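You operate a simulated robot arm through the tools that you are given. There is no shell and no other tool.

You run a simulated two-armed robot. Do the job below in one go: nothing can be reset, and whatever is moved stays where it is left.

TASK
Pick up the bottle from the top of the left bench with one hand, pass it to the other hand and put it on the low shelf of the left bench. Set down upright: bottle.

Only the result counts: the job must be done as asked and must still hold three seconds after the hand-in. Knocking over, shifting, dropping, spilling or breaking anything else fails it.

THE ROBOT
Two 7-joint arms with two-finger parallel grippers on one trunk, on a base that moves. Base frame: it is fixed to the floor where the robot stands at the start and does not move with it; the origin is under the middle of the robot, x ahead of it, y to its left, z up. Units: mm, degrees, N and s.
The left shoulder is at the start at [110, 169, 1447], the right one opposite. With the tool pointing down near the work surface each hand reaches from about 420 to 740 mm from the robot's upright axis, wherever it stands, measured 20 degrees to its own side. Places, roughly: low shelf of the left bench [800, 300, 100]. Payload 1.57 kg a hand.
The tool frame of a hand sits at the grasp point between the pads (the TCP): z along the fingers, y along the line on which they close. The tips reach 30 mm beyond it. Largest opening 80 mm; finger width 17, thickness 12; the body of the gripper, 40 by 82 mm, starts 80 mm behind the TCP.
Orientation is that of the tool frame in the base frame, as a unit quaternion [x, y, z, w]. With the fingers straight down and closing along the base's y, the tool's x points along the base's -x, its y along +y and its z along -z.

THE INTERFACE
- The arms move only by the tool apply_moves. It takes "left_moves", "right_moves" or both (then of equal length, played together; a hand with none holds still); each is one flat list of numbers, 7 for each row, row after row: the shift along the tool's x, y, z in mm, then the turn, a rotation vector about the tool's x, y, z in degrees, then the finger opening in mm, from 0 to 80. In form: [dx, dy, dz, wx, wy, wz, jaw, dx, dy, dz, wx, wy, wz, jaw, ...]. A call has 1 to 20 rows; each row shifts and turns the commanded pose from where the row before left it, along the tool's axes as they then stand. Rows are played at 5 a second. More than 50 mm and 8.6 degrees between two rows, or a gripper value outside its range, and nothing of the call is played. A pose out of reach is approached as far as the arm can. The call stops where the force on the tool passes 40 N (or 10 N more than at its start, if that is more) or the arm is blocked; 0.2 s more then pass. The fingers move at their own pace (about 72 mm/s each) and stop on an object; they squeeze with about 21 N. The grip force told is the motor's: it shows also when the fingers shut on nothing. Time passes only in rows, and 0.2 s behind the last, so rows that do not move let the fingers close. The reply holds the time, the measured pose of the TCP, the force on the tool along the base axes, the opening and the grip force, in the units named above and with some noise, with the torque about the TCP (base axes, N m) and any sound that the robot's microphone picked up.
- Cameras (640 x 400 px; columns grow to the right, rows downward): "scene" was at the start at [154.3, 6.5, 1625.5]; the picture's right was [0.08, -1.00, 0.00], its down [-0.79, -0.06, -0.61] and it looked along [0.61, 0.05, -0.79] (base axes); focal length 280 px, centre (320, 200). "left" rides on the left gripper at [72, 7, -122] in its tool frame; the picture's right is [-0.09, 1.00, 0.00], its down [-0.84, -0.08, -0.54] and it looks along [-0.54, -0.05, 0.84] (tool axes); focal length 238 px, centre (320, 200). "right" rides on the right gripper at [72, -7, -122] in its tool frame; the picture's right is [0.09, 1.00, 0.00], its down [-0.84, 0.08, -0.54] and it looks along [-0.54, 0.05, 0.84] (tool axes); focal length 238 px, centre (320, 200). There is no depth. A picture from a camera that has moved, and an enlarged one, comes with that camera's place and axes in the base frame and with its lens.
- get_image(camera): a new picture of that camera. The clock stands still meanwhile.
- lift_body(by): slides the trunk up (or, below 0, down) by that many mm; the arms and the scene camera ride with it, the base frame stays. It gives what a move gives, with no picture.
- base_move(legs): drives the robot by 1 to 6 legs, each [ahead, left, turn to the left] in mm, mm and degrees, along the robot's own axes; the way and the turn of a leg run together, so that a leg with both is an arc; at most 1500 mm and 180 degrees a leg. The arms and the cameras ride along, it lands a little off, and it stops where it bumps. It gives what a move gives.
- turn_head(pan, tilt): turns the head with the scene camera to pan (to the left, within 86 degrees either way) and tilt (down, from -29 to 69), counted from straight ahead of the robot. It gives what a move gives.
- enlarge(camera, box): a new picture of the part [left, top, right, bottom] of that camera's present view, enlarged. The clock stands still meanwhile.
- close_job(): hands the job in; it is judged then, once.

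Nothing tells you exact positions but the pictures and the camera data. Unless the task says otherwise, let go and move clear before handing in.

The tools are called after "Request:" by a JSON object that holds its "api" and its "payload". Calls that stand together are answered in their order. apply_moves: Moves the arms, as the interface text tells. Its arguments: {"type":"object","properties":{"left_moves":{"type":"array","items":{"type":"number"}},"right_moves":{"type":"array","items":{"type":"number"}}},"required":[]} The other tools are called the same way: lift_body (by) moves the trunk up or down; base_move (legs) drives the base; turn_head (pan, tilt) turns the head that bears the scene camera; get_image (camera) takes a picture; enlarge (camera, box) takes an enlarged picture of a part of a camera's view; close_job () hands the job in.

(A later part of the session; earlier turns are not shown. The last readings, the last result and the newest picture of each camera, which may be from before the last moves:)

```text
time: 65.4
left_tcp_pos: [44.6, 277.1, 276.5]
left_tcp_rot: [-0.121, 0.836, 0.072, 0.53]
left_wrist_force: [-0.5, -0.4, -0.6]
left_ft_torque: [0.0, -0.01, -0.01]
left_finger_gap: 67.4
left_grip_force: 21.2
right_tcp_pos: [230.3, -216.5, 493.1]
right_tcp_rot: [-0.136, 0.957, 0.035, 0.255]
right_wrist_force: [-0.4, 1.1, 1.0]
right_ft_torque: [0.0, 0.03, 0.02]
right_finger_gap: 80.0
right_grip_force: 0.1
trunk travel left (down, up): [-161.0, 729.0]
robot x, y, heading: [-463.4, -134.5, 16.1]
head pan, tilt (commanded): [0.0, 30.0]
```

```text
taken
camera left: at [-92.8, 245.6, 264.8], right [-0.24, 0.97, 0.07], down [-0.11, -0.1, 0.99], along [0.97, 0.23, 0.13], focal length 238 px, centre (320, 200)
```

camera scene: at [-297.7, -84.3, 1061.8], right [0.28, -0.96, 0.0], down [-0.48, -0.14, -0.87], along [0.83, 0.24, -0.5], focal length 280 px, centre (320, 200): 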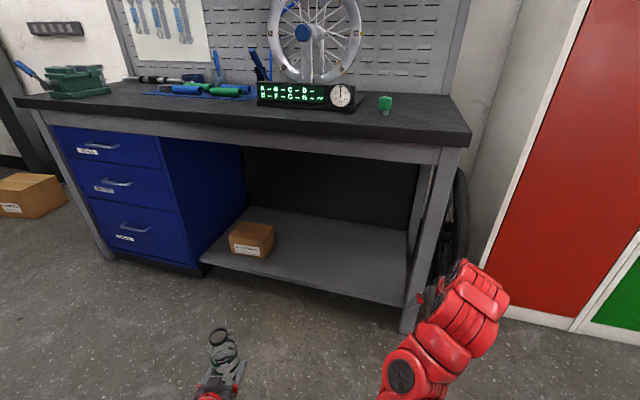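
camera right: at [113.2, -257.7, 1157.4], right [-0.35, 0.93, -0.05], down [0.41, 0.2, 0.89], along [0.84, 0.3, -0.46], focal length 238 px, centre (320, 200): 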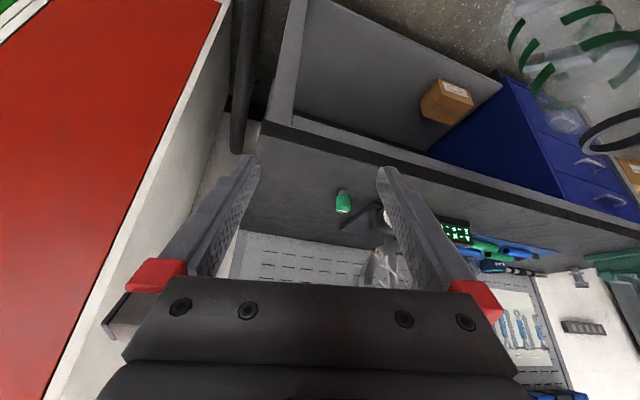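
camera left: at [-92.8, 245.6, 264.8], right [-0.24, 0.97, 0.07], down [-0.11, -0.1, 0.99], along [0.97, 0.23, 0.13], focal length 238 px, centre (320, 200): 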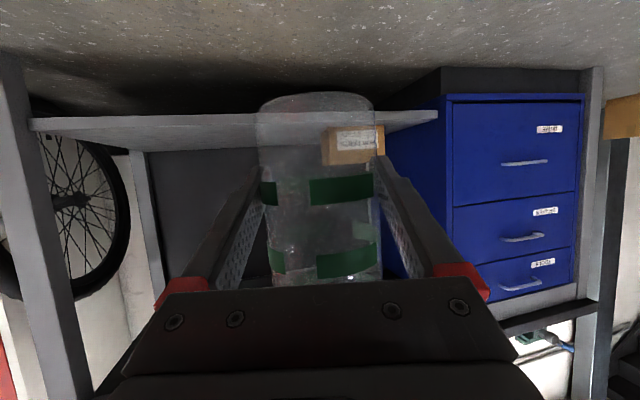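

The trunk is down and the low shelf is plainly visible, with a cardboard box at its left rear. I'll enlarge the shelf in both views to get its height and front edge.

Request:
{"api": "enlarge", "payload": {"camera": "scene", "box": [190, 190, 430, 340]}}

Request:
{"api": "enlarge", "payload": {"camera": "left", "box": [20, 60, 460, 200]}}

Request:
{"api": "get_image", "payload": {"camera": "right"}}

```text
2.67 times, centred on (310, 265) of scene
camera zoom: at [-297.7, -84.3, 1061.8], right [0.28, -0.96, 0.0], down [-0.48, -0.14, -0.87], along [0.83, 0.24, -0.5], focal length 746 px, centre (347, 27)
```

zoom: 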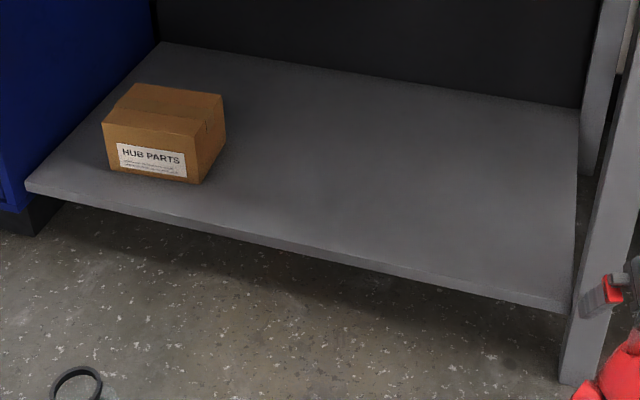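

```text
1.45 times, centred on (240, 130) of left
camera zoom: at [-92.8, 245.6, 264.8], right [-0.24, 0.97, 0.07], down [-0.11, -0.1, 0.99], along [0.97, 0.23, 0.13], focal length 347 px, centre (436, 302)
```

zoom: 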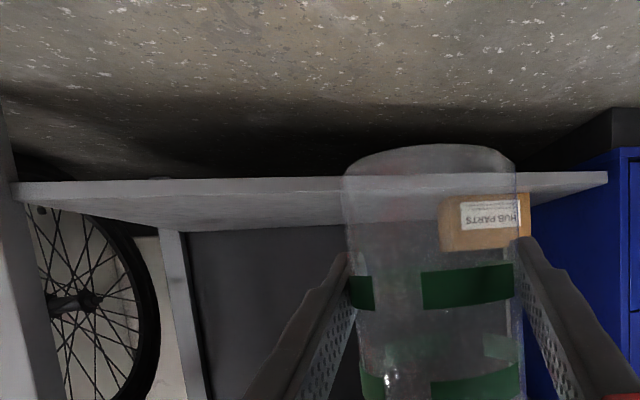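

```text
taken
camera right: at [113.2, -256.8, 561.7], right [-0.35, 0.93, -0.05], down [0.41, 0.2, 0.89], along [0.84, 0.29, -0.46], focal length 238 px, centre (320, 200)
```

right: 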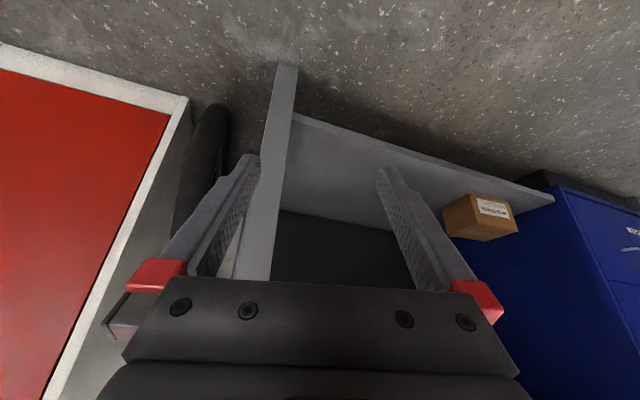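

Request:
{"api": "enlarge", "payload": {"camera": "right", "box": [260, 80, 420, 200]}}

Request:
{"api": "enlarge", "payload": {"camera": "left", "box": [20, 90, 180, 190]}}

Request:
{"api": "enlarge", "payload": {"camera": "right", "box": [420, 120, 580, 240]}}

```text
3.33 times, centred on (340, 140) of right
camera zoom: at [113.2, -256.8, 561.7], right [-0.35, 0.93, -0.05], down [0.41, 0.2, 0.89], along [0.84, 0.29, -0.46], focal length 794 px, centre (253, 400)
```

zoom: 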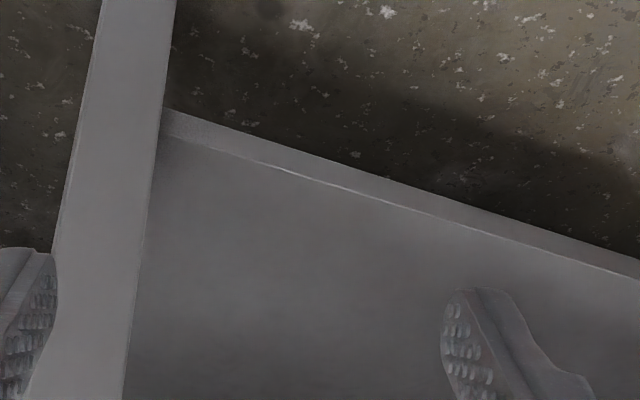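

```text
4.00 times, centred on (100, 140) of left
camera zoom: at [-92.8, 245.6, 264.8], right [-0.24, 0.97, 0.07], down [-0.11, -0.1, 0.99], along [0.97, 0.23, 0.13], focal length 953 px, centre (1200, 440)
```

zoom: 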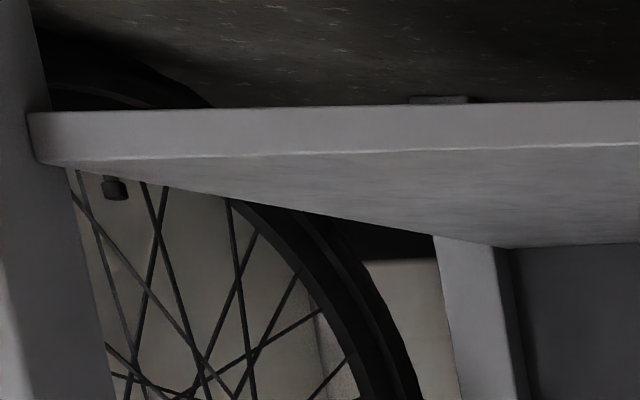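

```text
3.33 times, centred on (500, 180) of right
camera zoom: at [113.2, -256.8, 561.7], right [-0.35, 0.93, -0.05], down [0.41, 0.2, 0.89], along [0.84, 0.29, -0.46], focal length 794 px, centre (-280, 267)
```

zoom: 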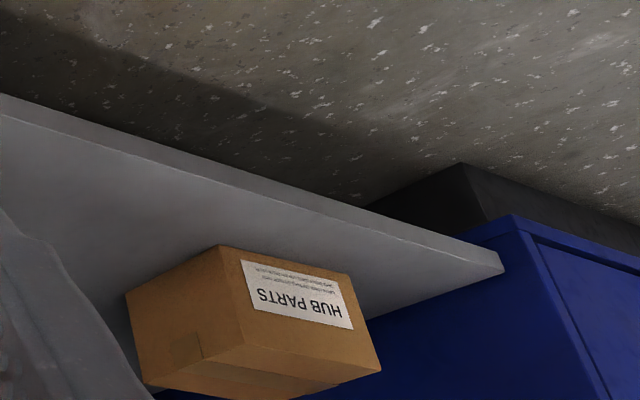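

The shelf top is at z≈143 with its front edge at x≈531, and the box sits at about x 600–760, y 456–640. I'll aim to set the bottle near (670, 150), turning the robot about 56° to the right so the right arm stays outside the bench, then shifting left.

Request:
{"api": "base_move", "payload": {"legs": [[0, 0, -56.3], [-306, 364, 0]]}}

Request:
{"api": "turn_head", "payload": {"pan": 40, "tilt": 35}}

Request:
{"api": "get_image", "payload": {"camera": "scene"}}

Request:
{"api": "get_image", "payload": {"camera": "left"}}

```text
time: 70.7
left_tcp_pos: [158.0, 166.8, 271.2]
left_tcp_rot: [0.275, 0.8, -0.179, 0.503]
left_wrist_force: [0.0, -0.6, -0.2]
left_ft_torque: [-0.01, 0.03, 0.04]
left_finger_gap: 67.9
left_grip_force: 21.6
right_tcp_pos: [-136.4, -270.3, 490.0]
right_tcp_rot: [0.316, 0.913, -0.086, 0.243]
right_wrist_force: [-0.2, 0.7, 0.2]
right_ft_torque: [-0.01, 0.0, 0.0]
right_finger_gap: 79.9
right_grip_force: 0.0
trunk travel left (down, up): [-161.0, 729.0]
robot x, y, heading: [-469.8, 338.4, -38.4]
head pan, tilt (commanded): [0.0, 30.0]
```

```text
time: 71.8
left_tcp_pos: [159.6, 167.3, 271.7]
left_tcp_rot: [0.277, 0.798, -0.179, 0.505]
left_wrist_force: [0.0, -1.3, 0.0]
left_ft_torque: [0.01, 0.01, 0.0]
left_finger_gap: 67.9
left_grip_force: 21.1
right_tcp_pos: [-136.0, -270.5, 488.6]
right_tcp_rot: [0.318, 0.913, -0.088, 0.242]
right_wrist_force: [1.0, 0.3, 0.4]
right_ft_torque: [0.02, -0.01, -0.01]
right_finger_gap: 79.9
right_grip_force: 0.0
trunk travel left (down, up): [-161.0, 729.0]
robot x, y, heading: [-469.3, 343.2, -38.4]
head pan, tilt (commanded): [40.0, 35.0]
```

```text
taken
camera scene: at [-316.7, 295.0, 1050.2], right [0.03, -1.0, 0.0], down [-0.58, -0.02, -0.82], along [0.82, 0.02, -0.58], focal length 280 px, centre (320, 200)
```

scene: 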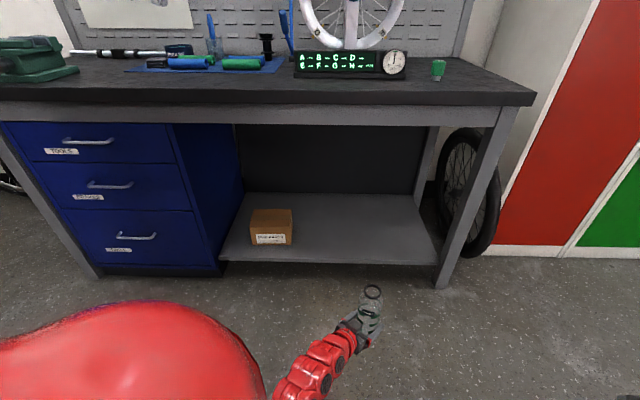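

```text
taken
camera left: at [52.0, 260.7, 260.5], right [0.65, 0.75, 0.08], down [-0.15, 0.03, 0.99], along [0.74, -0.66, 0.13], focal length 238 px, centre (320, 200)
```

left: 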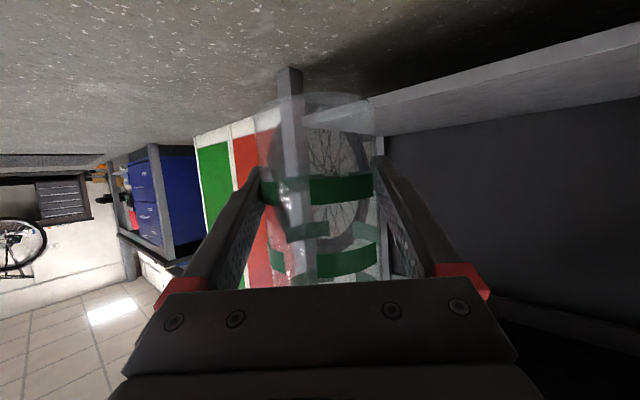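

The turn and shift went as planned; bottle at (159, 167) in front of the open shelf. I'll drive about 300 mm toward the bench and check.

Request:
{"api": "base_move", "payload": {"legs": [[235, 186, 0]]}}

Request:
{"api": "get_image", "payload": {"camera": "scene"}}

Request:
{"api": "get_image", "payload": {"camera": "left"}}

Request:
{"api": "get_image", "payload": {"camera": "right"}}

```text
time: 73.8
left_tcp_pos: [453.2, 166.0, 270.8]
left_tcp_rot: [0.28, 0.798, -0.18, 0.502]
left_wrist_force: [-0.5, 0.2, 0.8]
left_ft_torque: [-0.04, -0.03, -0.04]
left_finger_gap: 67.5
left_grip_force: 21.3
right_tcp_pos: [156.2, -270.5, 488.3]
right_tcp_rot: [0.32, 0.912, -0.088, 0.242]
right_wrist_force: [0.8, -0.2, -0.4]
right_ft_torque: [-0.03, 0.0, -0.01]
right_finger_gap: 80.2
right_grip_force: 0.0
trunk travel left (down, up): [-161.0, 729.0]
robot x, y, heading: [-178.0, 340.6, -38.6]
head pan, tilt (commanded): [40.0, 35.0]
```

```text
taken
camera scene: at [-19.8, 297.0, 1049.5], right [0.02, -1.0, 0.0], down [-0.58, -0.02, -0.82], along [0.81, 0.02, -0.58], focal length 280 px, centre (320, 200)
```

scene: 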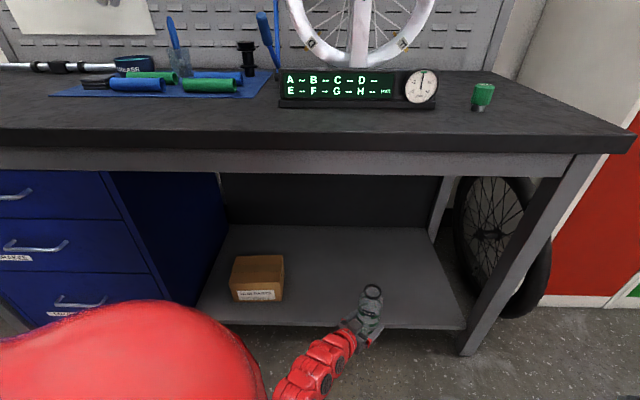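

```text
taken
camera left: at [347.0, 260.9, 258.8], right [0.66, 0.75, 0.08], down [-0.15, 0.03, 0.99], along [0.74, -0.66, 0.13], focal length 238 px, centre (320, 200)
```

left: 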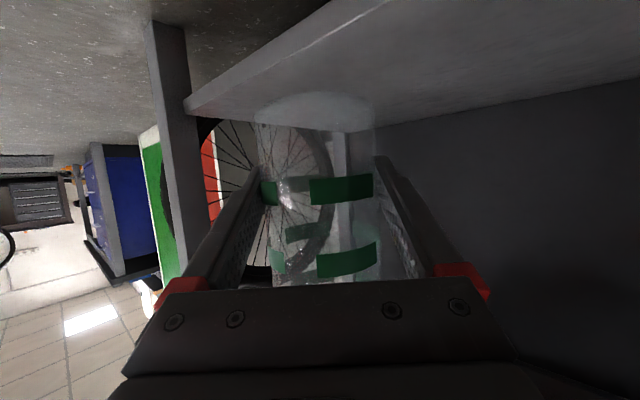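

```text
taken
camera right: at [55.2, -197.4, 557.7], right [0.56, 0.83, -0.05], down [0.41, -0.22, 0.89], along [0.72, -0.52, -0.46], focal length 238 px, centre (320, 200)
```

right: 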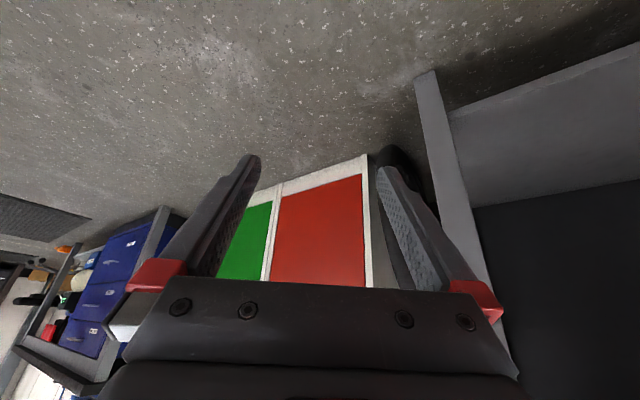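

The shelf height of about 142 is confirmed, and the bottle's bottom is about 80 mm above it. Driving the last stretch so the bottle comes over the shelf.

Request:
{"api": "base_move", "payload": {"legs": [[179.6, 122.9, 0]]}}

Request:
{"api": "get_image", "payload": {"camera": "scene"}}

Request:
{"api": "get_image", "payload": {"camera": "left"}}

Request:
{"api": "get_image", "payload": {"camera": "right"}}

```text
time: 75.5
left_tcp_pos: [666.3, 152.9, 270.9]
left_tcp_rot: [0.28, 0.798, -0.179, 0.503]
left_wrist_force: [-0.5, -0.5, -0.4]
left_ft_torque: [0.01, 0.02, 0.04]
left_finger_gap: 67.5
left_grip_force: 21.0
right_tcp_pos: [369.1, -284.7, 487.7]
right_tcp_rot: [0.32, 0.912, -0.088, 0.242]
right_wrist_force: [0.2, 0.1, -1.0]
right_ft_torque: [-0.01, -0.01, -0.01]
right_finger_gap: 80.3
right_grip_force: 0.0
trunk travel left (down, up): [-161.0, 729.0]
robot x, y, heading: [37.1, 326.5, -38.7]
head pan, tilt (commanded): [40.0, 35.0]
```

```text
taken
camera scene: at [192.0, 283.1, 1049.0], right [0.03, -1.0, 0.0], down [-0.58, -0.02, -0.82], along [0.81, 0.02, -0.58], focal length 280 px, centre (320, 200)
```

scene: 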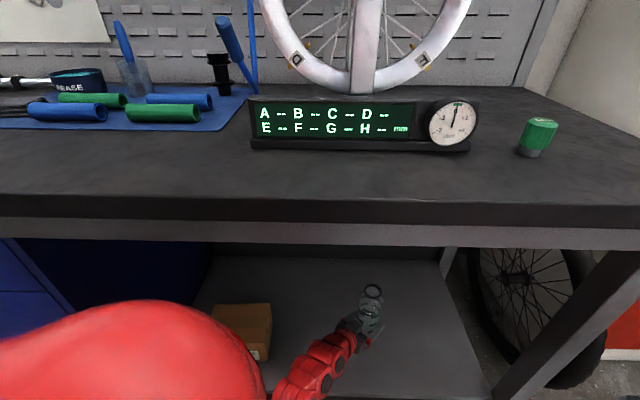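

```text
taken
camera left: at [559.9, 247.2, 259.1], right [0.65, 0.75, 0.08], down [-0.15, 0.03, 0.99], along [0.74, -0.66, 0.13], focal length 238 px, centre (320, 200)
```

left: 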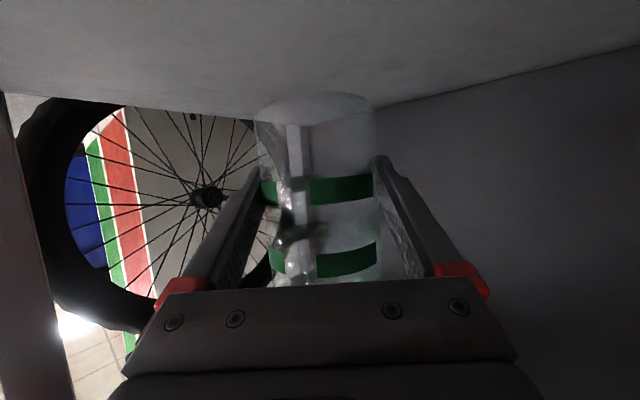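

```text
taken
camera right: at [268.1, -211.5, 557.5], right [0.56, 0.83, -0.05], down [0.41, -0.22, 0.89], along [0.72, -0.52, -0.46], focal length 238 px, centre (320, 200)
```

right: 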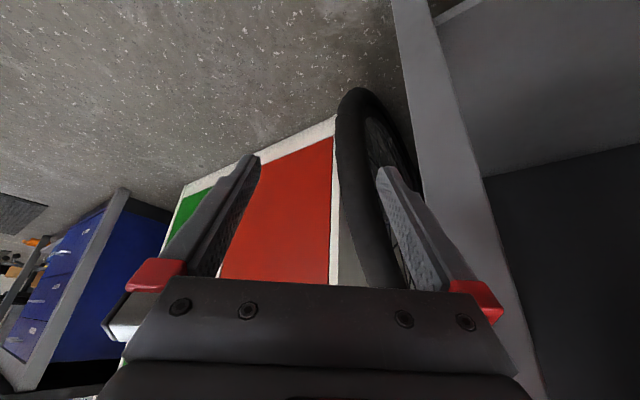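

The bottle hangs over the shelf at (666, 153), about 80 mm above it, with everything clear. Lowering the trunk by 65 mm, then I'll check the remaining gap.

Request:
{"api": "lift_body", "payload": {"by": -65}}

Request:
{"api": "get_image", "payload": {"camera": "left"}}

Request:
{"api": "turn_head", "payload": {"pan": 42, "tilt": 50}}

Request:
{"api": "get_image", "payload": {"camera": "scene"}}

```text
time: 76.7
left_tcp_pos: [675.3, 152.0, 253.3]
left_tcp_rot: [0.287, 0.789, -0.171, 0.515]
left_wrist_force: [-0.5, 0.4, 0.0]
left_ft_torque: [0.01, -0.02, -0.01]
left_finger_gap: 67.3
left_grip_force: 20.7
right_tcp_pos: [368.4, -284.2, 456.8]
right_tcp_rot: [0.319, 0.912, -0.087, 0.242]
right_wrist_force: [0.5, 0.0, -0.8]
right_ft_torque: [0.01, 0.04, -0.01]
right_finger_gap: 79.9
right_grip_force: 0.0
trunk travel left (down, up): [-128.0, 762.0]
robot x, y, heading: [35.3, 325.1, -38.6]
head pan, tilt (commanded): [40.0, 35.0]
stopped: the arm was blocked; the commanded pose is now the measured one
```

```text
taken
camera left: at [570.0, 247.6, 237.8], right [0.66, 0.75, 0.11], down [-0.18, 0.01, 0.98], along [0.73, -0.66, 0.14], focal length 238 px, centre (320, 200)
```

left: 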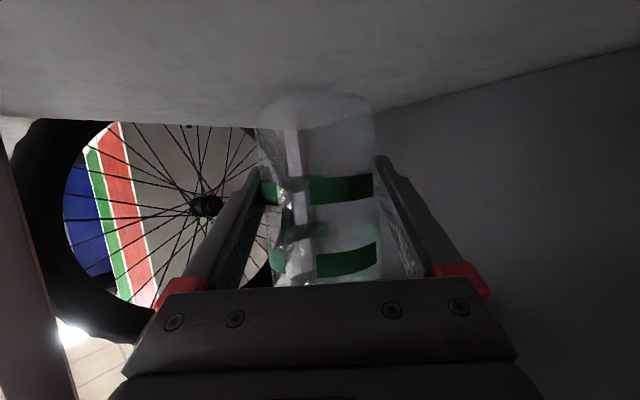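

```text
time: 77.5
left_tcp_pos: [675.5, 152.4, 249.0]
left_tcp_rot: [0.285, 0.791, -0.173, 0.513]
left_wrist_force: [-0.7, 0.3, -0.4]
left_ft_torque: [-0.02, 0.02, -0.01]
left_finger_gap: 67.8
left_grip_force: 21.4
right_tcp_pos: [367.7, -284.0, 456.1]
right_tcp_rot: [0.319, 0.912, -0.087, 0.242]
right_wrist_force: [0.3, 0.8, 0.5]
right_ft_torque: [0.03, -0.02, -0.01]
right_finger_gap: 79.9
right_grip_force: 0.0
trunk travel left (down, up): [-128.0, 762.0]
robot x, y, heading: [38.0, 329.5, -38.5]
head pan, tilt (commanded): [42.0, 50.0]
```

```text
taken
camera scene: at [179.8, 285.3, 996.5], right [0.06, -1.0, 0.0], down [-0.77, -0.05, -0.64], along [0.64, 0.04, -0.77], focal length 280 px, centre (320, 200)
```

scene: 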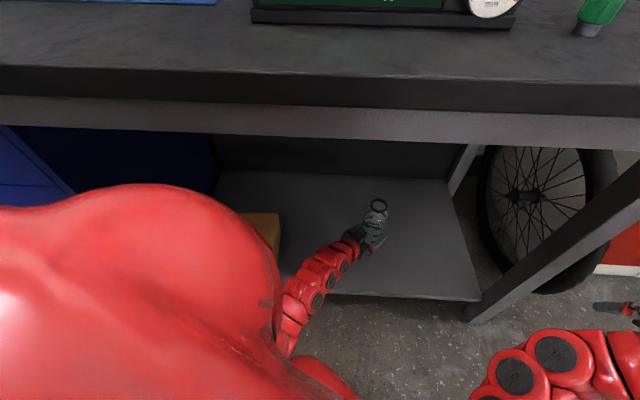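

The left arm was blocked after 33 mm: a part of that arm touched something, probably the robot's own base, and the bottle leaned by about 1–2°. I'll raise the trunk slightly and look at the arm to find what it touches.

Request:
{"api": "lift_body", "payload": {"by": 15}}

Request:
{"api": "turn_head", "payload": {"pan": 30, "tilt": 69}}

Request:
{"api": "get_image", "payload": {"camera": "scene"}}

Request:
{"api": "turn_head", "payload": {"pan": 60, "tilt": 69}}

Request:
{"api": "get_image", "payload": {"camera": "scene"}}

```text
time: 78.1
left_tcp_pos: [674.3, 153.3, 257.7]
left_tcp_rot: [0.285, 0.792, -0.174, 0.511]
left_wrist_force: [0.1, 0.0, -0.8]
left_ft_torque: [0.0, 0.01, -0.03]
left_finger_gap: 67.7
left_grip_force: 21.0
right_tcp_pos: [368.1, -282.9, 468.1]
right_tcp_rot: [0.319, 0.912, -0.088, 0.242]
right_wrist_force: [0.6, 0.2, 0.2]
right_ft_torque: [0.0, -0.01, -0.03]
right_finger_gap: 79.8
right_grip_force: 0.1
trunk travel left (down, up): [-143.0, 747.0]
robot x, y, heading: [38.4, 333.6, -38.4]
head pan, tilt (commanded): [42.0, 50.0]
```

```text
time: 78.9
left_tcp_pos: [673.1, 152.7, 261.3]
left_tcp_rot: [0.285, 0.792, -0.173, 0.511]
left_wrist_force: [0.5, -0.1, -0.3]
left_ft_torque: [0.03, 0.02, 0.01]
left_finger_gap: 67.7
left_grip_force: 21.4
right_tcp_pos: [367.7, -284.2, 470.9]
right_tcp_rot: [0.319, 0.912, -0.088, 0.241]
right_wrist_force: [-0.3, 0.5, 0.1]
right_ft_torque: [0.04, 0.0, 0.0]
right_finger_gap: 80.4
right_grip_force: 0.1
trunk travel left (down, up): [-143.0, 747.0]
robot x, y, heading: [38.3, 328.0, -38.2]
head pan, tilt (commanded): [30.0, 68.8]
```

```text
taken
camera scene: at [158.6, 272.0, 988.4], right [-0.15, -0.99, 0.0], down [-0.92, 0.14, -0.36], along [0.35, -0.06, -0.93], focal length 280 px, centre (320, 200)
```

scene: 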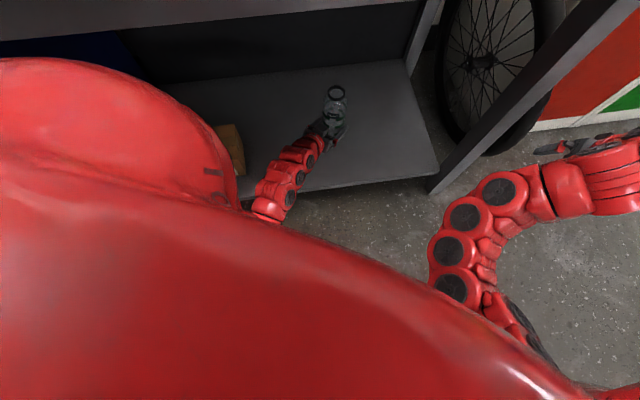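

```text
time: 79.8
left_tcp_pos: [674.7, 153.6, 262.5]
left_tcp_rot: [0.285, 0.792, -0.172, 0.512]
left_wrist_force: [-0.3, 0.0, -0.4]
left_ft_torque: [0.04, -0.04, -0.01]
left_finger_gap: 67.4
left_grip_force: 21.3
right_tcp_pos: [368.5, -284.9, 471.1]
right_tcp_rot: [0.318, 0.913, -0.087, 0.242]
right_wrist_force: [0.8, -0.3, 0.2]
right_ft_torque: [-0.01, -0.02, -0.02]
right_finger_gap: 80.1
right_grip_force: 0.1
trunk travel left (down, up): [-143.0, 747.0]
robot x, y, heading: [37.0, 331.5, -38.3]
head pan, tilt (commanded): [60.0, 68.8]
```

```text
taken
camera scene: at [154.6, 300.5, 988.6], right [0.37, -0.93, 0.0], down [-0.87, -0.34, -0.36], along [0.33, 0.13, -0.93], focal length 280 px, centre (320, 200)
```

scene: 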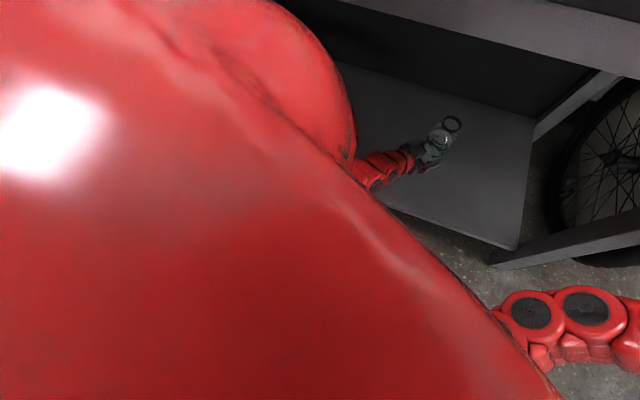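

The elbow probably touched the robot's own base because the arm is folded. I'll raise to the earlier height, level the bottle again, and extend the left hand forward under the bench so the elbow comes away from the base.

Request:
{"api": "lift_body", "payload": {"by": 20}}

Request:
{"api": "apply_moves", "payload": {"left_moves": [0, 0, 0, 0, 0, -1.85, 40, -9.3, 0, 19.9, 0, 0, 0, 40, -9.3, 0, 19.9, 0, 0, 0, 40, -9.3, 0, 19.9, 0, 0, 0, 40, -9.3, 0, 19.9, 0, 0, 0, 40, 0, 0, 0, 0, 0, 0, 40]}}

Request:
{"api": "turn_head", "payload": {"pan": 35, "tilt": 55}}

Request:
{"api": "get_image", "payload": {"camera": "scene"}}

Request:
{"api": "get_image", "payload": {"camera": "left"}}

```text
time: 80.5
left_tcp_pos: [670.7, 153.0, 284.0]
left_tcp_rot: [0.286, 0.792, -0.171, 0.512]
left_wrist_force: [-0.8, -0.4, 0.0]
left_ft_torque: [0.04, 0.0, 0.02]
left_finger_gap: 67.7
left_grip_force: 20.8
right_tcp_pos: [365.8, -284.8, 490.6]
right_tcp_rot: [0.318, 0.912, -0.084, 0.244]
right_wrist_force: [0.5, -0.2, 0.0]
right_ft_torque: [-0.03, 0.01, 0.01]
right_finger_gap: 80.2
right_grip_force: 0.1
trunk travel left (down, up): [-163.0, 727.0]
robot x, y, heading: [36.3, 325.0, -38.5]
head pan, tilt (commanded): [60.0, 68.8]
```

```text
time: 81.9
left_tcp_pos: [743.9, 98.3, 287.8]
left_tcp_rot: [0.274, 0.796, -0.179, 0.51]
left_wrist_force: [-0.6, 0.0, 0.0]
left_ft_torque: [-0.02, -0.02, -0.01]
left_finger_gap: 67.5
left_grip_force: 20.9
right_tcp_pos: [366.9, -284.7, 490.1]
right_tcp_rot: [0.32, 0.912, -0.085, 0.244]
right_wrist_force: [0.3, 0.6, 0.0]
right_ft_torque: [0.01, 0.0, 0.01]
right_finger_gap: 80.0
right_grip_force: 0.2
trunk travel left (down, up): [-163.0, 727.0]
robot x, y, heading: [36.4, 328.1, -38.6]
head pan, tilt (commanded): [60.0, 68.8]
```

```text
time: 82.8
left_tcp_pos: [744.4, 98.2, 286.8]
left_tcp_rot: [0.274, 0.795, -0.18, 0.51]
left_wrist_force: [-0.5, -0.4, 0.4]
left_ft_torque: [-0.05, 0.04, 0.01]
left_finger_gap: 67.5
left_grip_force: 20.9
right_tcp_pos: [366.7, -285.0, 489.3]
right_tcp_rot: [0.318, 0.912, -0.085, 0.244]
right_wrist_force: [0.0, -0.7, 0.2]
right_ft_torque: [-0.03, 0.05, 0.0]
right_finger_gap: 80.3
right_grip_force: 0.0
trunk travel left (down, up): [-163.0, 727.0]
robot x, y, heading: [36.9, 330.3, -38.5]
head pan, tilt (commanded): [35.0, 55.0]
```

```text
taken
camera scene: at [169.8, 273.2, 1024.0], right [-0.06, -1.0, 0.0], down [-0.82, 0.05, -0.57], along [0.57, -0.03, -0.82], focal length 280 px, centre (320, 200)
```

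scene: 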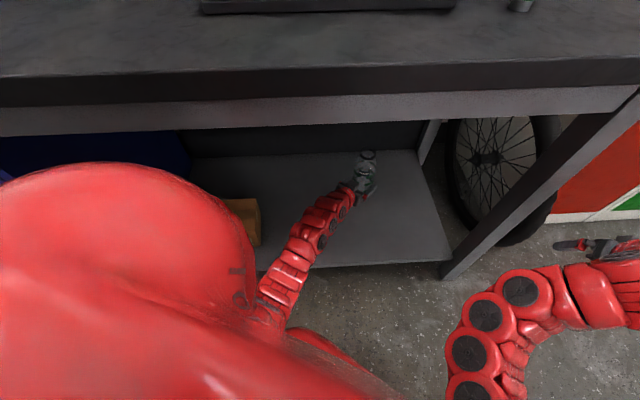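

```text
taken
camera left: at [636.6, 190.8, 273.0], right [0.65, 0.76, 0.08], down [-0.16, 0.03, 0.99], along [0.75, -0.65, 0.14], focal length 238 px, centre (320, 200)
```

left: 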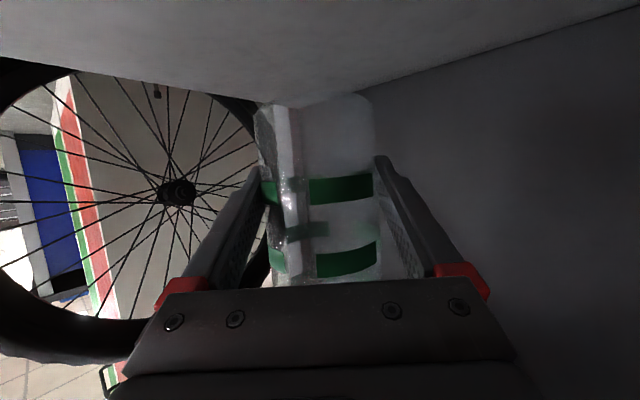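

The bottle is level again and the arm is now more extended, with the bottle at (744, 98). I'll lower the trunk again in a smaller step and watch for blocking.

Request:
{"api": "lift_body", "payload": {"by": -40}}

```text
time: 83.6
left_tcp_pos: [744.0, 97.8, 247.3]
left_tcp_rot: [0.274, 0.795, -0.18, 0.51]
left_wrist_force: [0.4, 0.3, 0.0]
left_ft_torque: [-0.04, 0.01, -0.01]
left_finger_gap: 67.5
left_grip_force: 21.0
right_tcp_pos: [367.1, -285.5, 450.0]
right_tcp_rot: [0.319, 0.912, -0.085, 0.244]
right_wrist_force: [-0.4, -0.8, -0.1]
right_ft_torque: [-0.01, -0.01, 0.06]
right_finger_gap: 80.1
right_grip_force: 0.0
trunk travel left (down, up): [-123.0, 767.0]
robot x, y, heading: [32.7, 326.6, -38.5]
head pan, tilt (commanded): [35.0, 55.0]
```

No blocking this time: the hand came down exactly 40 mm with its orientation unchanged. Another 25 mm down.

Request:
{"api": "lift_body", "payload": {"by": -25}}

Request:
{"api": "get_image", "payload": {"camera": "left"}}

Request:
{"api": "get_image", "payload": {"camera": "scene"}}

```text
time: 84.3
left_tcp_pos: [743.2, 97.6, 222.6]
left_tcp_rot: [0.274, 0.795, -0.18, 0.51]
left_wrist_force: [1.1, 0.3, 0.3]
left_ft_torque: [-0.01, 0.05, -0.01]
left_finger_gap: 67.3
left_grip_force: 21.1
right_tcp_pos: [366.1, -286.0, 425.1]
right_tcp_rot: [0.32, 0.911, -0.086, 0.244]
right_wrist_force: [-0.6, 0.2, 0.2]
right_ft_torque: [0.01, 0.0, -0.02]
right_finger_gap: 79.9
right_grip_force: 0.0
trunk travel left (down, up): [-98.0, 792.0]
robot x, y, heading: [38.1, 326.0, -38.4]
head pan, tilt (commanded): [35.0, 55.0]
```

```text
taken
camera left: at [636.6, 190.8, 208.1], right [0.65, 0.76, 0.08], down [-0.16, 0.03, 0.99], along [0.75, -0.65, 0.14], focal length 238 px, centre (320, 200)
```

left: 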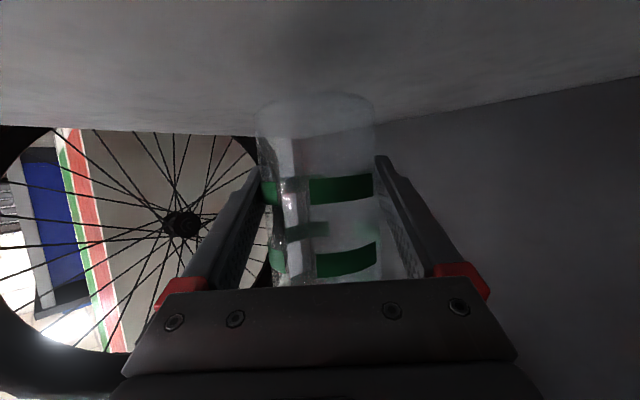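

```text
taken
camera scene: at [169.8, 273.2, 959.0], right [-0.06, -1.0, 0.0], down [-0.82, 0.05, -0.57], along [0.57, -0.03, -0.82], focal length 280 px, centre (320, 200)
```

scene: 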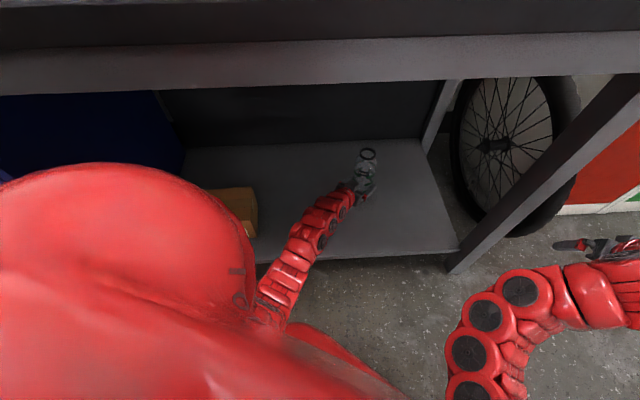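

About 34 mm remains to the shelf. Lowering 20 mm with the trunk, then the rest in small steps watching the force.

Request:
{"api": "lift_body", "payload": {"by": -22}}

Request:
{"api": "enlarge", "payload": {"camera": "left", "box": [220, 40, 420, 180]}}

```text
time: 85.0
left_tcp_pos: [742.8, 98.0, 201.2]
left_tcp_rot: [0.273, 0.796, -0.179, 0.51]
left_wrist_force: [0.0, 0.2, 0.7]
left_ft_torque: [0.0, 0.01, 0.03]
left_finger_gap: 67.4
left_grip_force: 21.5
right_tcp_pos: [367.0, -286.3, 403.2]
right_tcp_rot: [0.319, 0.912, -0.085, 0.244]
right_wrist_force: [0.2, 0.0, -0.2]
right_ft_torque: [-0.01, 0.02, 0.03]
right_finger_gap: 79.5
right_grip_force: 0.1
trunk travel left (down, up): [-76.0, 814.0]
robot x, y, heading: [38.1, 326.5, -38.5]
head pan, tilt (commanded): [35.0, 55.0]
```

```text
2.86 times, centred on (320, 110) of left
camera zoom: at [636.6, 190.8, 186.1], right [0.65, 0.76, 0.08], down [-0.16, 0.03, 0.99], along [0.75, -0.65, 0.14], focal length 681 px, centre (320, 457)
```

zoom: 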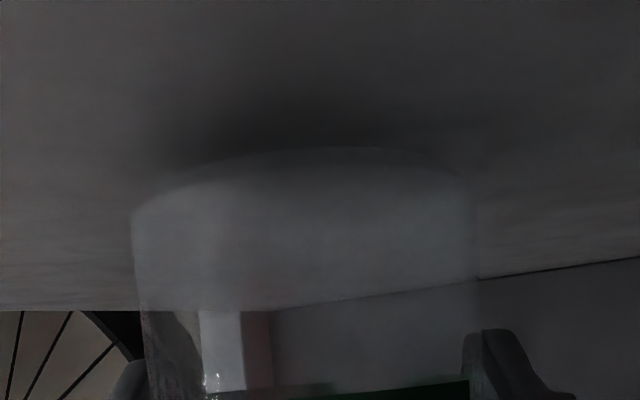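

The contact shadow is closing on the bottle's base; about 10 mm remain. Continuing in small steps.

Request:
{"api": "lift_body", "payload": {"by": -6}}

Request:
{"api": "lift_body", "payload": {"by": -3}}

Request:
{"api": "enlarge", "payload": {"camera": "left", "box": [220, 40, 420, 180]}}

```text
time: 85.6
left_tcp_pos: [744.6, 98.1, 194.4]
left_tcp_rot: [0.274, 0.795, -0.18, 0.51]
left_wrist_force: [0.6, -0.2, -1.0]
left_ft_torque: [-0.02, 0.04, 0.01]
left_finger_gap: 67.5
left_grip_force: 21.0
right_tcp_pos: [365.8, -286.0, 396.9]
right_tcp_rot: [0.319, 0.912, -0.086, 0.245]
right_wrist_force: [-0.5, -1.1, 0.1]
right_ft_torque: [-0.01, -0.01, 0.01]
right_finger_gap: 80.0
right_grip_force: 0.1
trunk travel left (down, up): [-70.0, 820.0]
robot x, y, heading: [39.0, 324.4, -38.2]
head pan, tilt (commanded): [35.0, 55.0]
```

```text
time: 86.1
left_tcp_pos: [745.0, 98.0, 193.7]
left_tcp_rot: [0.273, 0.794, -0.18, 0.512]
left_wrist_force: [1.7, -0.9, 6.1]
left_ft_torque: [0.17, -0.04, -0.07]
left_finger_gap: 67.9
left_grip_force: 21.4
right_tcp_pos: [366.3, -284.7, 394.4]
right_tcp_rot: [0.319, 0.911, -0.085, 0.245]
right_wrist_force: [-0.2, -0.3, -0.5]
right_ft_torque: [0.02, -0.01, 0.02]
right_finger_gap: 79.9
right_grip_force: 0.0
trunk travel left (down, up): [-67.0, 823.0]
robot x, y, heading: [36.8, 327.2, -38.5]
head pan, tilt (commanded): [35.0, 55.0]
```

```text
2.86 times, centred on (320, 110) of left
camera zoom: at [637.2, 190.4, 178.5], right [0.65, 0.76, 0.08], down [-0.16, 0.04, 0.99], along [0.75, -0.65, 0.15], focal length 681 px, centre (320, 457)
```

zoom: 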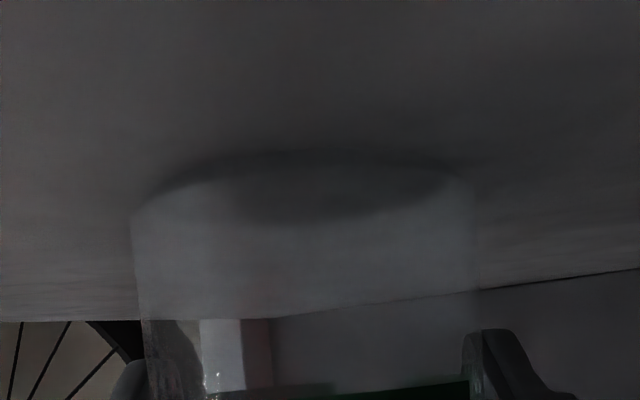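

The bottle has touched down: 6 N upward on the left hand, with contact at the near-left edge of the base. I'll lower a further 1.5 mm to seat it flat.

Request:
{"api": "lift_body", "payload": {"by": -1.5}}

```text
time: 86.6
left_tcp_pos: [744.5, 97.1, 192.5]
left_tcp_rot: [0.273, 0.793, -0.18, 0.513]
left_wrist_force: [2.1, -1.6, 14.4]
left_ft_torque: [0.35, -0.09, -0.04]
left_finger_gap: 67.6
left_grip_force: 20.8
right_tcp_pos: [365.6, -285.6, 394.1]
right_tcp_rot: [0.319, 0.911, -0.085, 0.246]
right_wrist_force: [0.1, -1.0, -0.7]
right_ft_torque: [-0.01, -0.02, 0.0]
right_finger_gap: 79.9
right_grip_force: 0.0
trunk travel left (down, up): [-66.0, 824.0]
robot x, y, heading: [33.7, 326.5, -38.7]
head pan, tilt (commanded): [35.0, 55.0]
```

The load rose to 14 N but still on one edge, so the bottle leans a degree or so. I'll ease the load by 2 mm, tilt the hand back by about 1°, and check the contact again.

Request:
{"api": "lift_body", "payload": {"by": 3}}

Request:
{"api": "apply_moves", "payload": {"left_moves": [0, 0, 0, 0, 0.9, 0, 40, 0, 0, 0, 0, 0, 0, 40]}}

Request:
{"api": "enlarge", "payload": {"camera": "scene", "box": [320, 130, 420, 220]}}

Request:
{"api": "get_image", "payload": {"camera": "left"}}

```text
time: 87.1
left_tcp_pos: [743.9, 98.2, 192.7]
left_tcp_rot: [0.274, 0.796, -0.179, 0.51]
left_wrist_force: [-1.2, 0.7, 9.0]
left_ft_torque: [0.16, -0.21, 0.04]
left_finger_gap: 67.7
left_grip_force: 21.4
right_tcp_pos: [365.6, -285.3, 395.9]
right_tcp_rot: [0.32, 0.911, -0.085, 0.245]
right_wrist_force: [-0.2, 0.2, 0.4]
right_ft_torque: [0.03, -0.02, -0.04]
right_finger_gap: 80.0
right_grip_force: 0.0
trunk travel left (down, up): [-69.0, 821.0]
robot x, y, heading: [34.3, 323.6, -38.6]
head pan, tilt (commanded): [35.0, 55.0]
```

```text
time: 87.7
left_tcp_pos: [743.3, 98.2, 194.0]
left_tcp_rot: [0.275, 0.799, -0.178, 0.504]
left_wrist_force: [1.2, -0.9, 8.7]
left_ft_torque: [-0.15, -0.33, -0.05]
left_finger_gap: 67.3
left_grip_force: 21.3
right_tcp_pos: [366.2, -286.4, 396.0]
right_tcp_rot: [0.318, 0.912, -0.085, 0.245]
right_wrist_force: [0.2, 0.1, -0.4]
right_ft_torque: [0.0, 0.01, -0.02]
right_finger_gap: 80.0
right_grip_force: 0.1
trunk travel left (down, up): [-69.0, 821.0]
robot x, y, heading: [34.3, 327.2, -38.4]
head pan, tilt (commanded): [35.0, 55.0]
```

```text
4.44 times, centred on (370, 175) of scene
camera zoom: at [169.1, 273.4, 929.7], right [-0.06, -1.0, 0.0], down [-0.82, 0.05, -0.57], along [0.57, -0.04, -0.82], focal length 1242 px, centre (98, 311)
```

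zoom: 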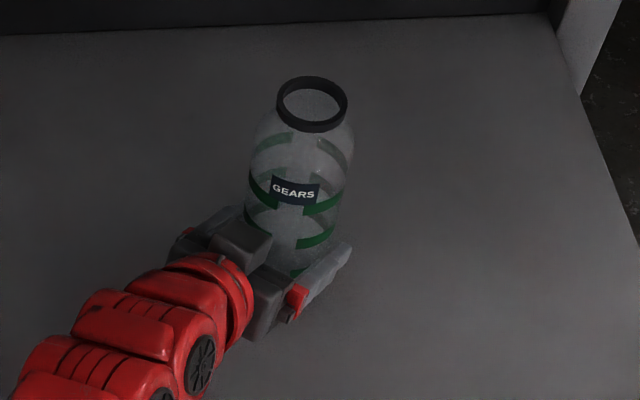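

```text
taken
camera left: at [635.9, 191.1, 181.1], right [0.65, 0.76, 0.08], down [-0.15, 0.03, 0.99], along [0.75, -0.65, 0.13], focal length 238 px, centre (320, 200)
```

left: 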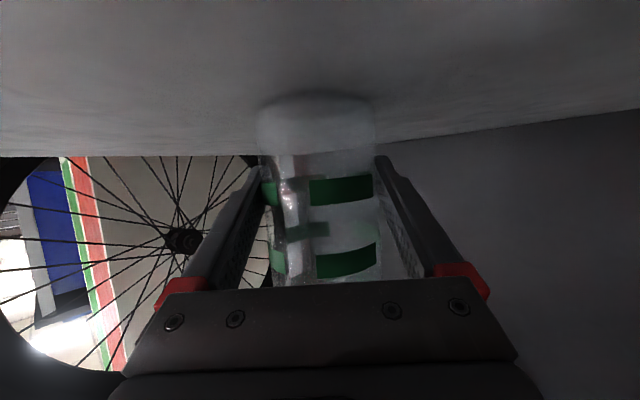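

The contact moved to the far edge, so the bottle is flat to within about half a degree. I'll take back half the tilt, then open the left fingers slowly.

Request:
{"api": "apply_moves", "payload": {"left_moves": [0, 0, 0, 0, -0.45, 0, 40, 0, 0, 0, 0, 0, 0, 40]}}

Request:
{"api": "apply_moves", "payload": {"left_moves": [0, 0, 0, 0, 0, 0, 69, 0, 0, 0, 0, 0, 0, 71, 0, 0, 0, 0, 0, 0, 74, 0, 0, 0, 0, 0, 0, 77, 0, 0, 0, 0, 0, 0, 80, 0, 0, 0, 0, 0, 0, 80]}}

Request:
{"api": "get_image", "payload": {"camera": "left"}}

Request:
{"api": "enlarge", "payload": {"camera": "scene", "box": [320, 130, 420, 220]}}

```text
time: 88.3
left_tcp_pos: [742.8, 98.1, 192.0]
left_tcp_rot: [0.274, 0.798, -0.178, 0.507]
left_wrist_force: [-1.7, 1.7, 7.1]
left_ft_torque: [0.11, -0.18, 0.05]
left_finger_gap: 67.6
left_grip_force: 21.0
right_tcp_pos: [366.1, -284.3, 396.7]
right_tcp_rot: [0.318, 0.912, -0.084, 0.244]
right_wrist_force: [-0.4, 0.5, -0.1]
right_ft_torque: [0.03, 0.0, 0.03]
right_finger_gap: 79.9
right_grip_force: 0.2
trunk travel left (down, up): [-69.0, 821.0]
robot x, y, heading: [33.6, 327.4, -38.6]
head pan, tilt (commanded): [35.0, 55.0]
```

```text
time: 89.7
left_tcp_pos: [744.7, 97.9, 193.5]
left_tcp_rot: [0.275, 0.797, -0.179, 0.507]
left_wrist_force: [0.3, -0.5, -0.4]
left_ft_torque: [0.0, 0.01, -0.01]
left_finger_gap: 80.1
left_grip_force: 0.0
right_tcp_pos: [366.9, -286.7, 396.6]
right_tcp_rot: [0.319, 0.912, -0.085, 0.244]
right_wrist_force: [0.3, -0.1, 0.3]
right_ft_torque: [0.0, 0.03, 0.0]
right_finger_gap: 80.0
right_grip_force: 0.0
trunk travel left (down, up): [-69.0, 821.0]
robot x, y, heading: [42.3, 326.9, -38.3]
head pan, tilt (commanded): [35.0, 55.0]
```

```text
taken
camera left: at [636.0, 190.9, 179.3], right [0.65, 0.76, 0.08], down [-0.15, 0.03, 0.99], along [0.75, -0.65, 0.13], focal length 238 px, centre (320, 200)
```

left: 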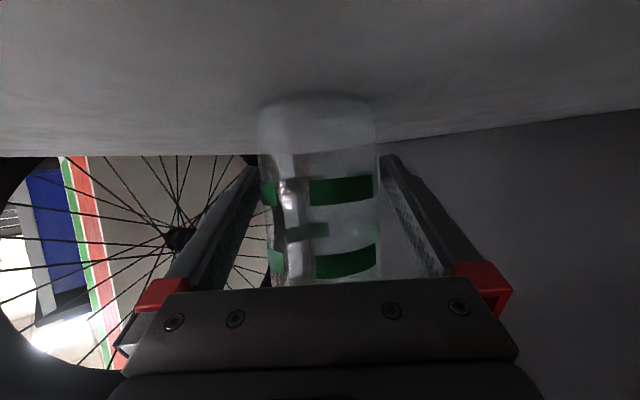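

```text
4.44 times, centred on (370, 175) of scene
camera zoom: at [169.8, 273.2, 929.6], right [-0.06, -1.0, 0.0], down [-0.82, 0.05, -0.57], along [0.57, -0.03, -0.82], focal length 1242 px, centre (98, 311)
```

zoom: 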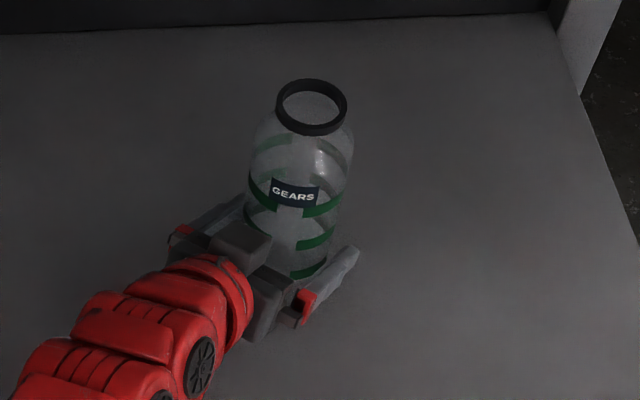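

The bottle stands on its own on the shelf with the fingers open and no force left. To withdraw without folding the elbow into the base, I'll raise the trunk straight up so the fingers slide up past the bottle.

Request:
{"api": "lift_body", "payload": {"by": 30}}

Request:
{"api": "get_image", "payload": {"camera": "left"}}

```text
time: 90.5
left_tcp_pos: [742.7, 97.6, 222.6]
left_tcp_rot: [0.274, 0.798, -0.178, 0.507]
left_wrist_force: [-0.2, 0.7, -0.4]
left_ft_torque: [0.0, -0.02, 0.01]
left_finger_gap: 79.8
left_grip_force: 0.1
right_tcp_pos: [367.0, -285.8, 425.0]
right_tcp_rot: [0.319, 0.912, -0.085, 0.244]
right_wrist_force: [0.1, 0.2, -0.3]
right_ft_torque: [0.04, -0.04, 0.0]
right_finger_gap: 80.0
right_grip_force: 0.1
trunk travel left (down, up): [-99.0, 791.0]
robot x, y, heading: [36.9, 326.4, -38.5]
head pan, tilt (commanded): [35.0, 55.0]
```

```text
taken
camera left: at [635.9, 190.9, 209.2], right [0.65, 0.76, 0.08], down [-0.15, 0.03, 0.99], along [0.75, -0.65, 0.13], focal length 238 px, centre (320, 200)
```

left: 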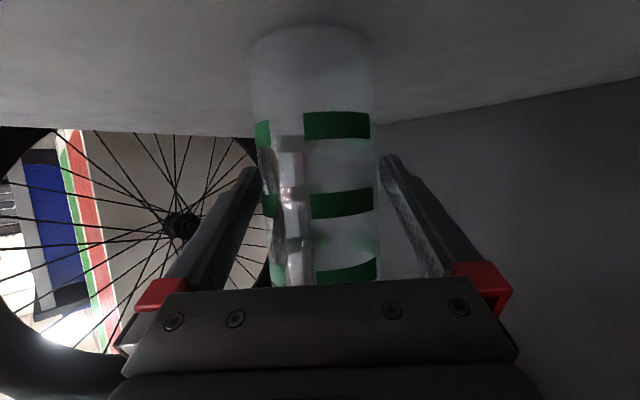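

The fingers slide up freely and the bottle stays put. Continuing up until the tips clear the rim.

Request:
{"api": "lift_body", "payload": {"by": 60}}

Request:
{"api": "lift_body", "payload": {"by": 80}}

Request:
{"api": "get_image", "payload": {"camera": "left"}}

Request:
{"api": "get_image", "payload": {"camera": "scene"}}

```text
time: 91.5
left_tcp_pos: [743.6, 97.9, 281.4]
left_tcp_rot: [0.274, 0.797, -0.179, 0.507]
left_wrist_force: [-0.5, 0.1, 1.0]
left_ft_torque: [-0.03, 0.02, 0.02]
left_finger_gap: 80.1
left_grip_force: 0.0
right_tcp_pos: [366.6, -285.6, 485.5]
right_tcp_rot: [0.319, 0.912, -0.085, 0.245]
right_wrist_force: [0.4, -0.6, 0.5]
right_ft_torque: [-0.01, -0.03, -0.01]
right_finger_gap: 80.0
right_grip_force: 0.0
trunk travel left (down, up): [-159.0, 731.0]
robot x, y, heading: [33.6, 327.7, -38.5]
head pan, tilt (commanded): [35.0, 55.0]
```

```text
time: 92.7
left_tcp_pos: [743.4, 96.6, 362.1]
left_tcp_rot: [0.275, 0.797, -0.179, 0.507]
left_wrist_force: [0.8, 0.5, -0.2]
left_ft_torque: [-0.01, -0.02, 0.02]
left_finger_gap: 80.2
left_grip_force: 0.1
right_tcp_pos: [366.1, -284.4, 565.9]
right_tcp_rot: [0.32, 0.911, -0.085, 0.245]
right_wrist_force: [-0.6, -0.2, -0.1]
right_ft_torque: [-0.04, 0.0, 0.03]
right_finger_gap: 79.8
right_grip_force: 0.1
trunk travel left (down, up): [-239.0, 651.0]
robot x, y, heading: [38.8, 328.3, -38.5]
head pan, tilt (commanded): [35.0, 55.0]
```

```text
taken
camera left: at [636.0, 190.9, 349.2], right [0.65, 0.76, 0.08], down [-0.15, 0.03, 0.99], along [0.75, -0.65, 0.13], focal length 238 px, centre (320, 200)
```

left: 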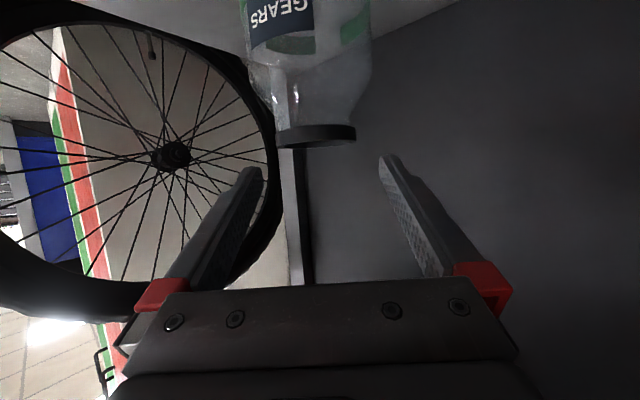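

```text
taken
camera scene: at [170.0, 273.1, 1099.5], right [-0.06, -1.0, 0.0], down [-0.82, 0.05, -0.57], along [0.57, -0.03, -0.82], focal length 280 px, centre (320, 200)
```

scene: 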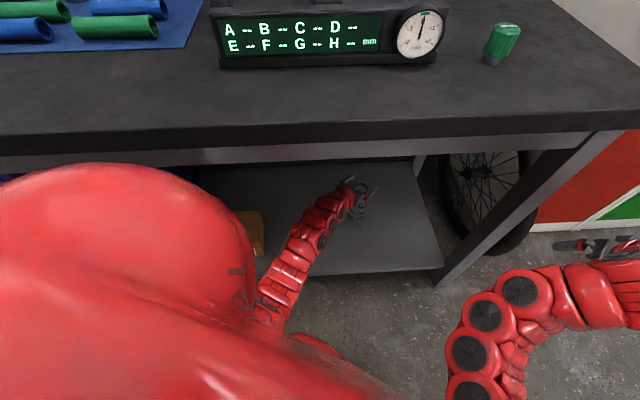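

The fingertips are now above the rim. I'll lift a little more and then back the robot straight out from the bench.

Request:
{"api": "lift_body", "payload": {"by": 40}}

Request:
{"api": "base_move", "payload": {"legs": [[-274, -218, 0]]}}

Request:
{"api": "turn_head", "payload": {"pan": 35, "tilt": 35}}

Request:
{"api": "get_image", "payload": {"camera": "scene"}}

Request:
{"api": "get_image", "payload": {"camera": "left"}}

```text
time: 93.5
left_tcp_pos: [742.8, 97.5, 401.5]
left_tcp_rot: [0.275, 0.797, -0.179, 0.507]
left_wrist_force: [0.1, 0.0, -0.7]
left_ft_torque: [-0.01, 0.03, -0.03]
left_finger_gap: 80.3
left_grip_force: 0.1
right_tcp_pos: [367.4, -285.4, 605.1]
right_tcp_rot: [0.319, 0.912, -0.084, 0.245]
right_wrist_force: [1.3, -0.9, -0.1]
right_ft_torque: [-0.03, 0.03, -0.01]
right_finger_gap: 80.0
right_grip_force: 0.1
trunk travel left (down, up): [-279.0, 611.0]
robot x, y, heading: [34.5, 328.5, -38.7]
head pan, tilt (commanded): [35.0, 55.0]
```

```text
time: 95.7
left_tcp_pos: [397.9, 94.5, 402.2]
left_tcp_rot: [0.276, 0.797, -0.18, 0.506]
left_wrist_force: [0.5, -0.4, -0.2]
left_ft_torque: [0.0, -0.01, 0.03]
left_finger_gap: 79.9
left_grip_force: 0.1
right_tcp_pos: [19.5, -288.4, 605.2]
right_tcp_rot: [0.321, 0.911, -0.086, 0.244]
right_wrist_force: [0.0, 0.3, 0.5]
right_ft_torque: [0.01, 0.0, -0.01]
right_finger_gap: 80.0
right_grip_force: 0.1
trunk travel left (down, up): [-279.0, 611.0]
robot x, y, heading: [-309.9, 325.3, -38.9]
head pan, tilt (commanded): [35.0, 55.0]
```

```text
time: 96.6
left_tcp_pos: [397.6, 95.5, 403.1]
left_tcp_rot: [0.275, 0.797, -0.179, 0.506]
left_wrist_force: [0.0, 0.1, 0.5]
left_ft_torque: [0.0, 0.03, 0.02]
left_finger_gap: 79.5
left_grip_force: 0.0
right_tcp_pos: [19.8, -286.8, 604.7]
right_tcp_rot: [0.32, 0.911, -0.085, 0.244]
right_wrist_force: [-0.2, -0.2, 0.1]
right_ft_torque: [0.04, 0.01, 0.0]
right_finger_gap: 80.1
right_grip_force: 0.1
trunk travel left (down, up): [-279.0, 611.0]
robot x, y, heading: [-307.6, 327.7, -38.6]
head pan, tilt (commanded): [35.0, 35.0]
```

```text
taken
camera scene: at [-158.9, 271.3, 1167.7], right [-0.06, -1.0, 0.0], down [-0.57, 0.04, -0.82], along [0.82, -0.05, -0.57], focal length 280 px, centre (320, 200)
```

scene: 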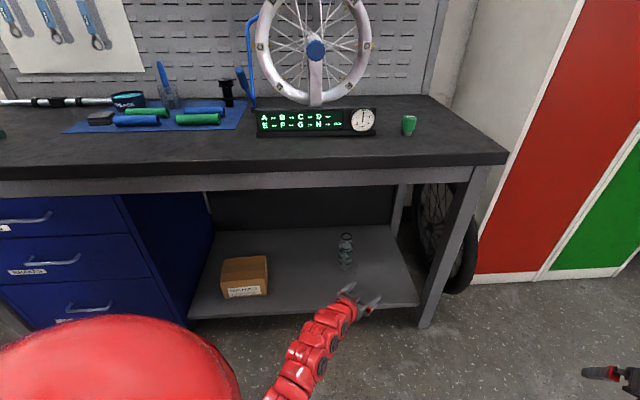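

```text
taken
camera left: at [291.1, 188.3, 389.4], right [0.65, 0.76, 0.08], down [-0.15, 0.03, 0.99], along [0.75, -0.65, 0.13], focal length 238 px, centre (320, 200)
```

left: 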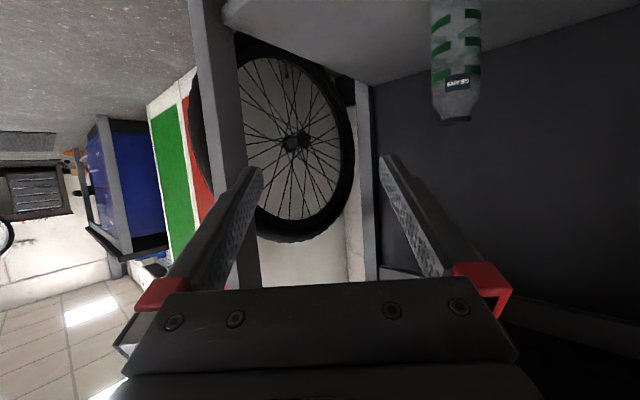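

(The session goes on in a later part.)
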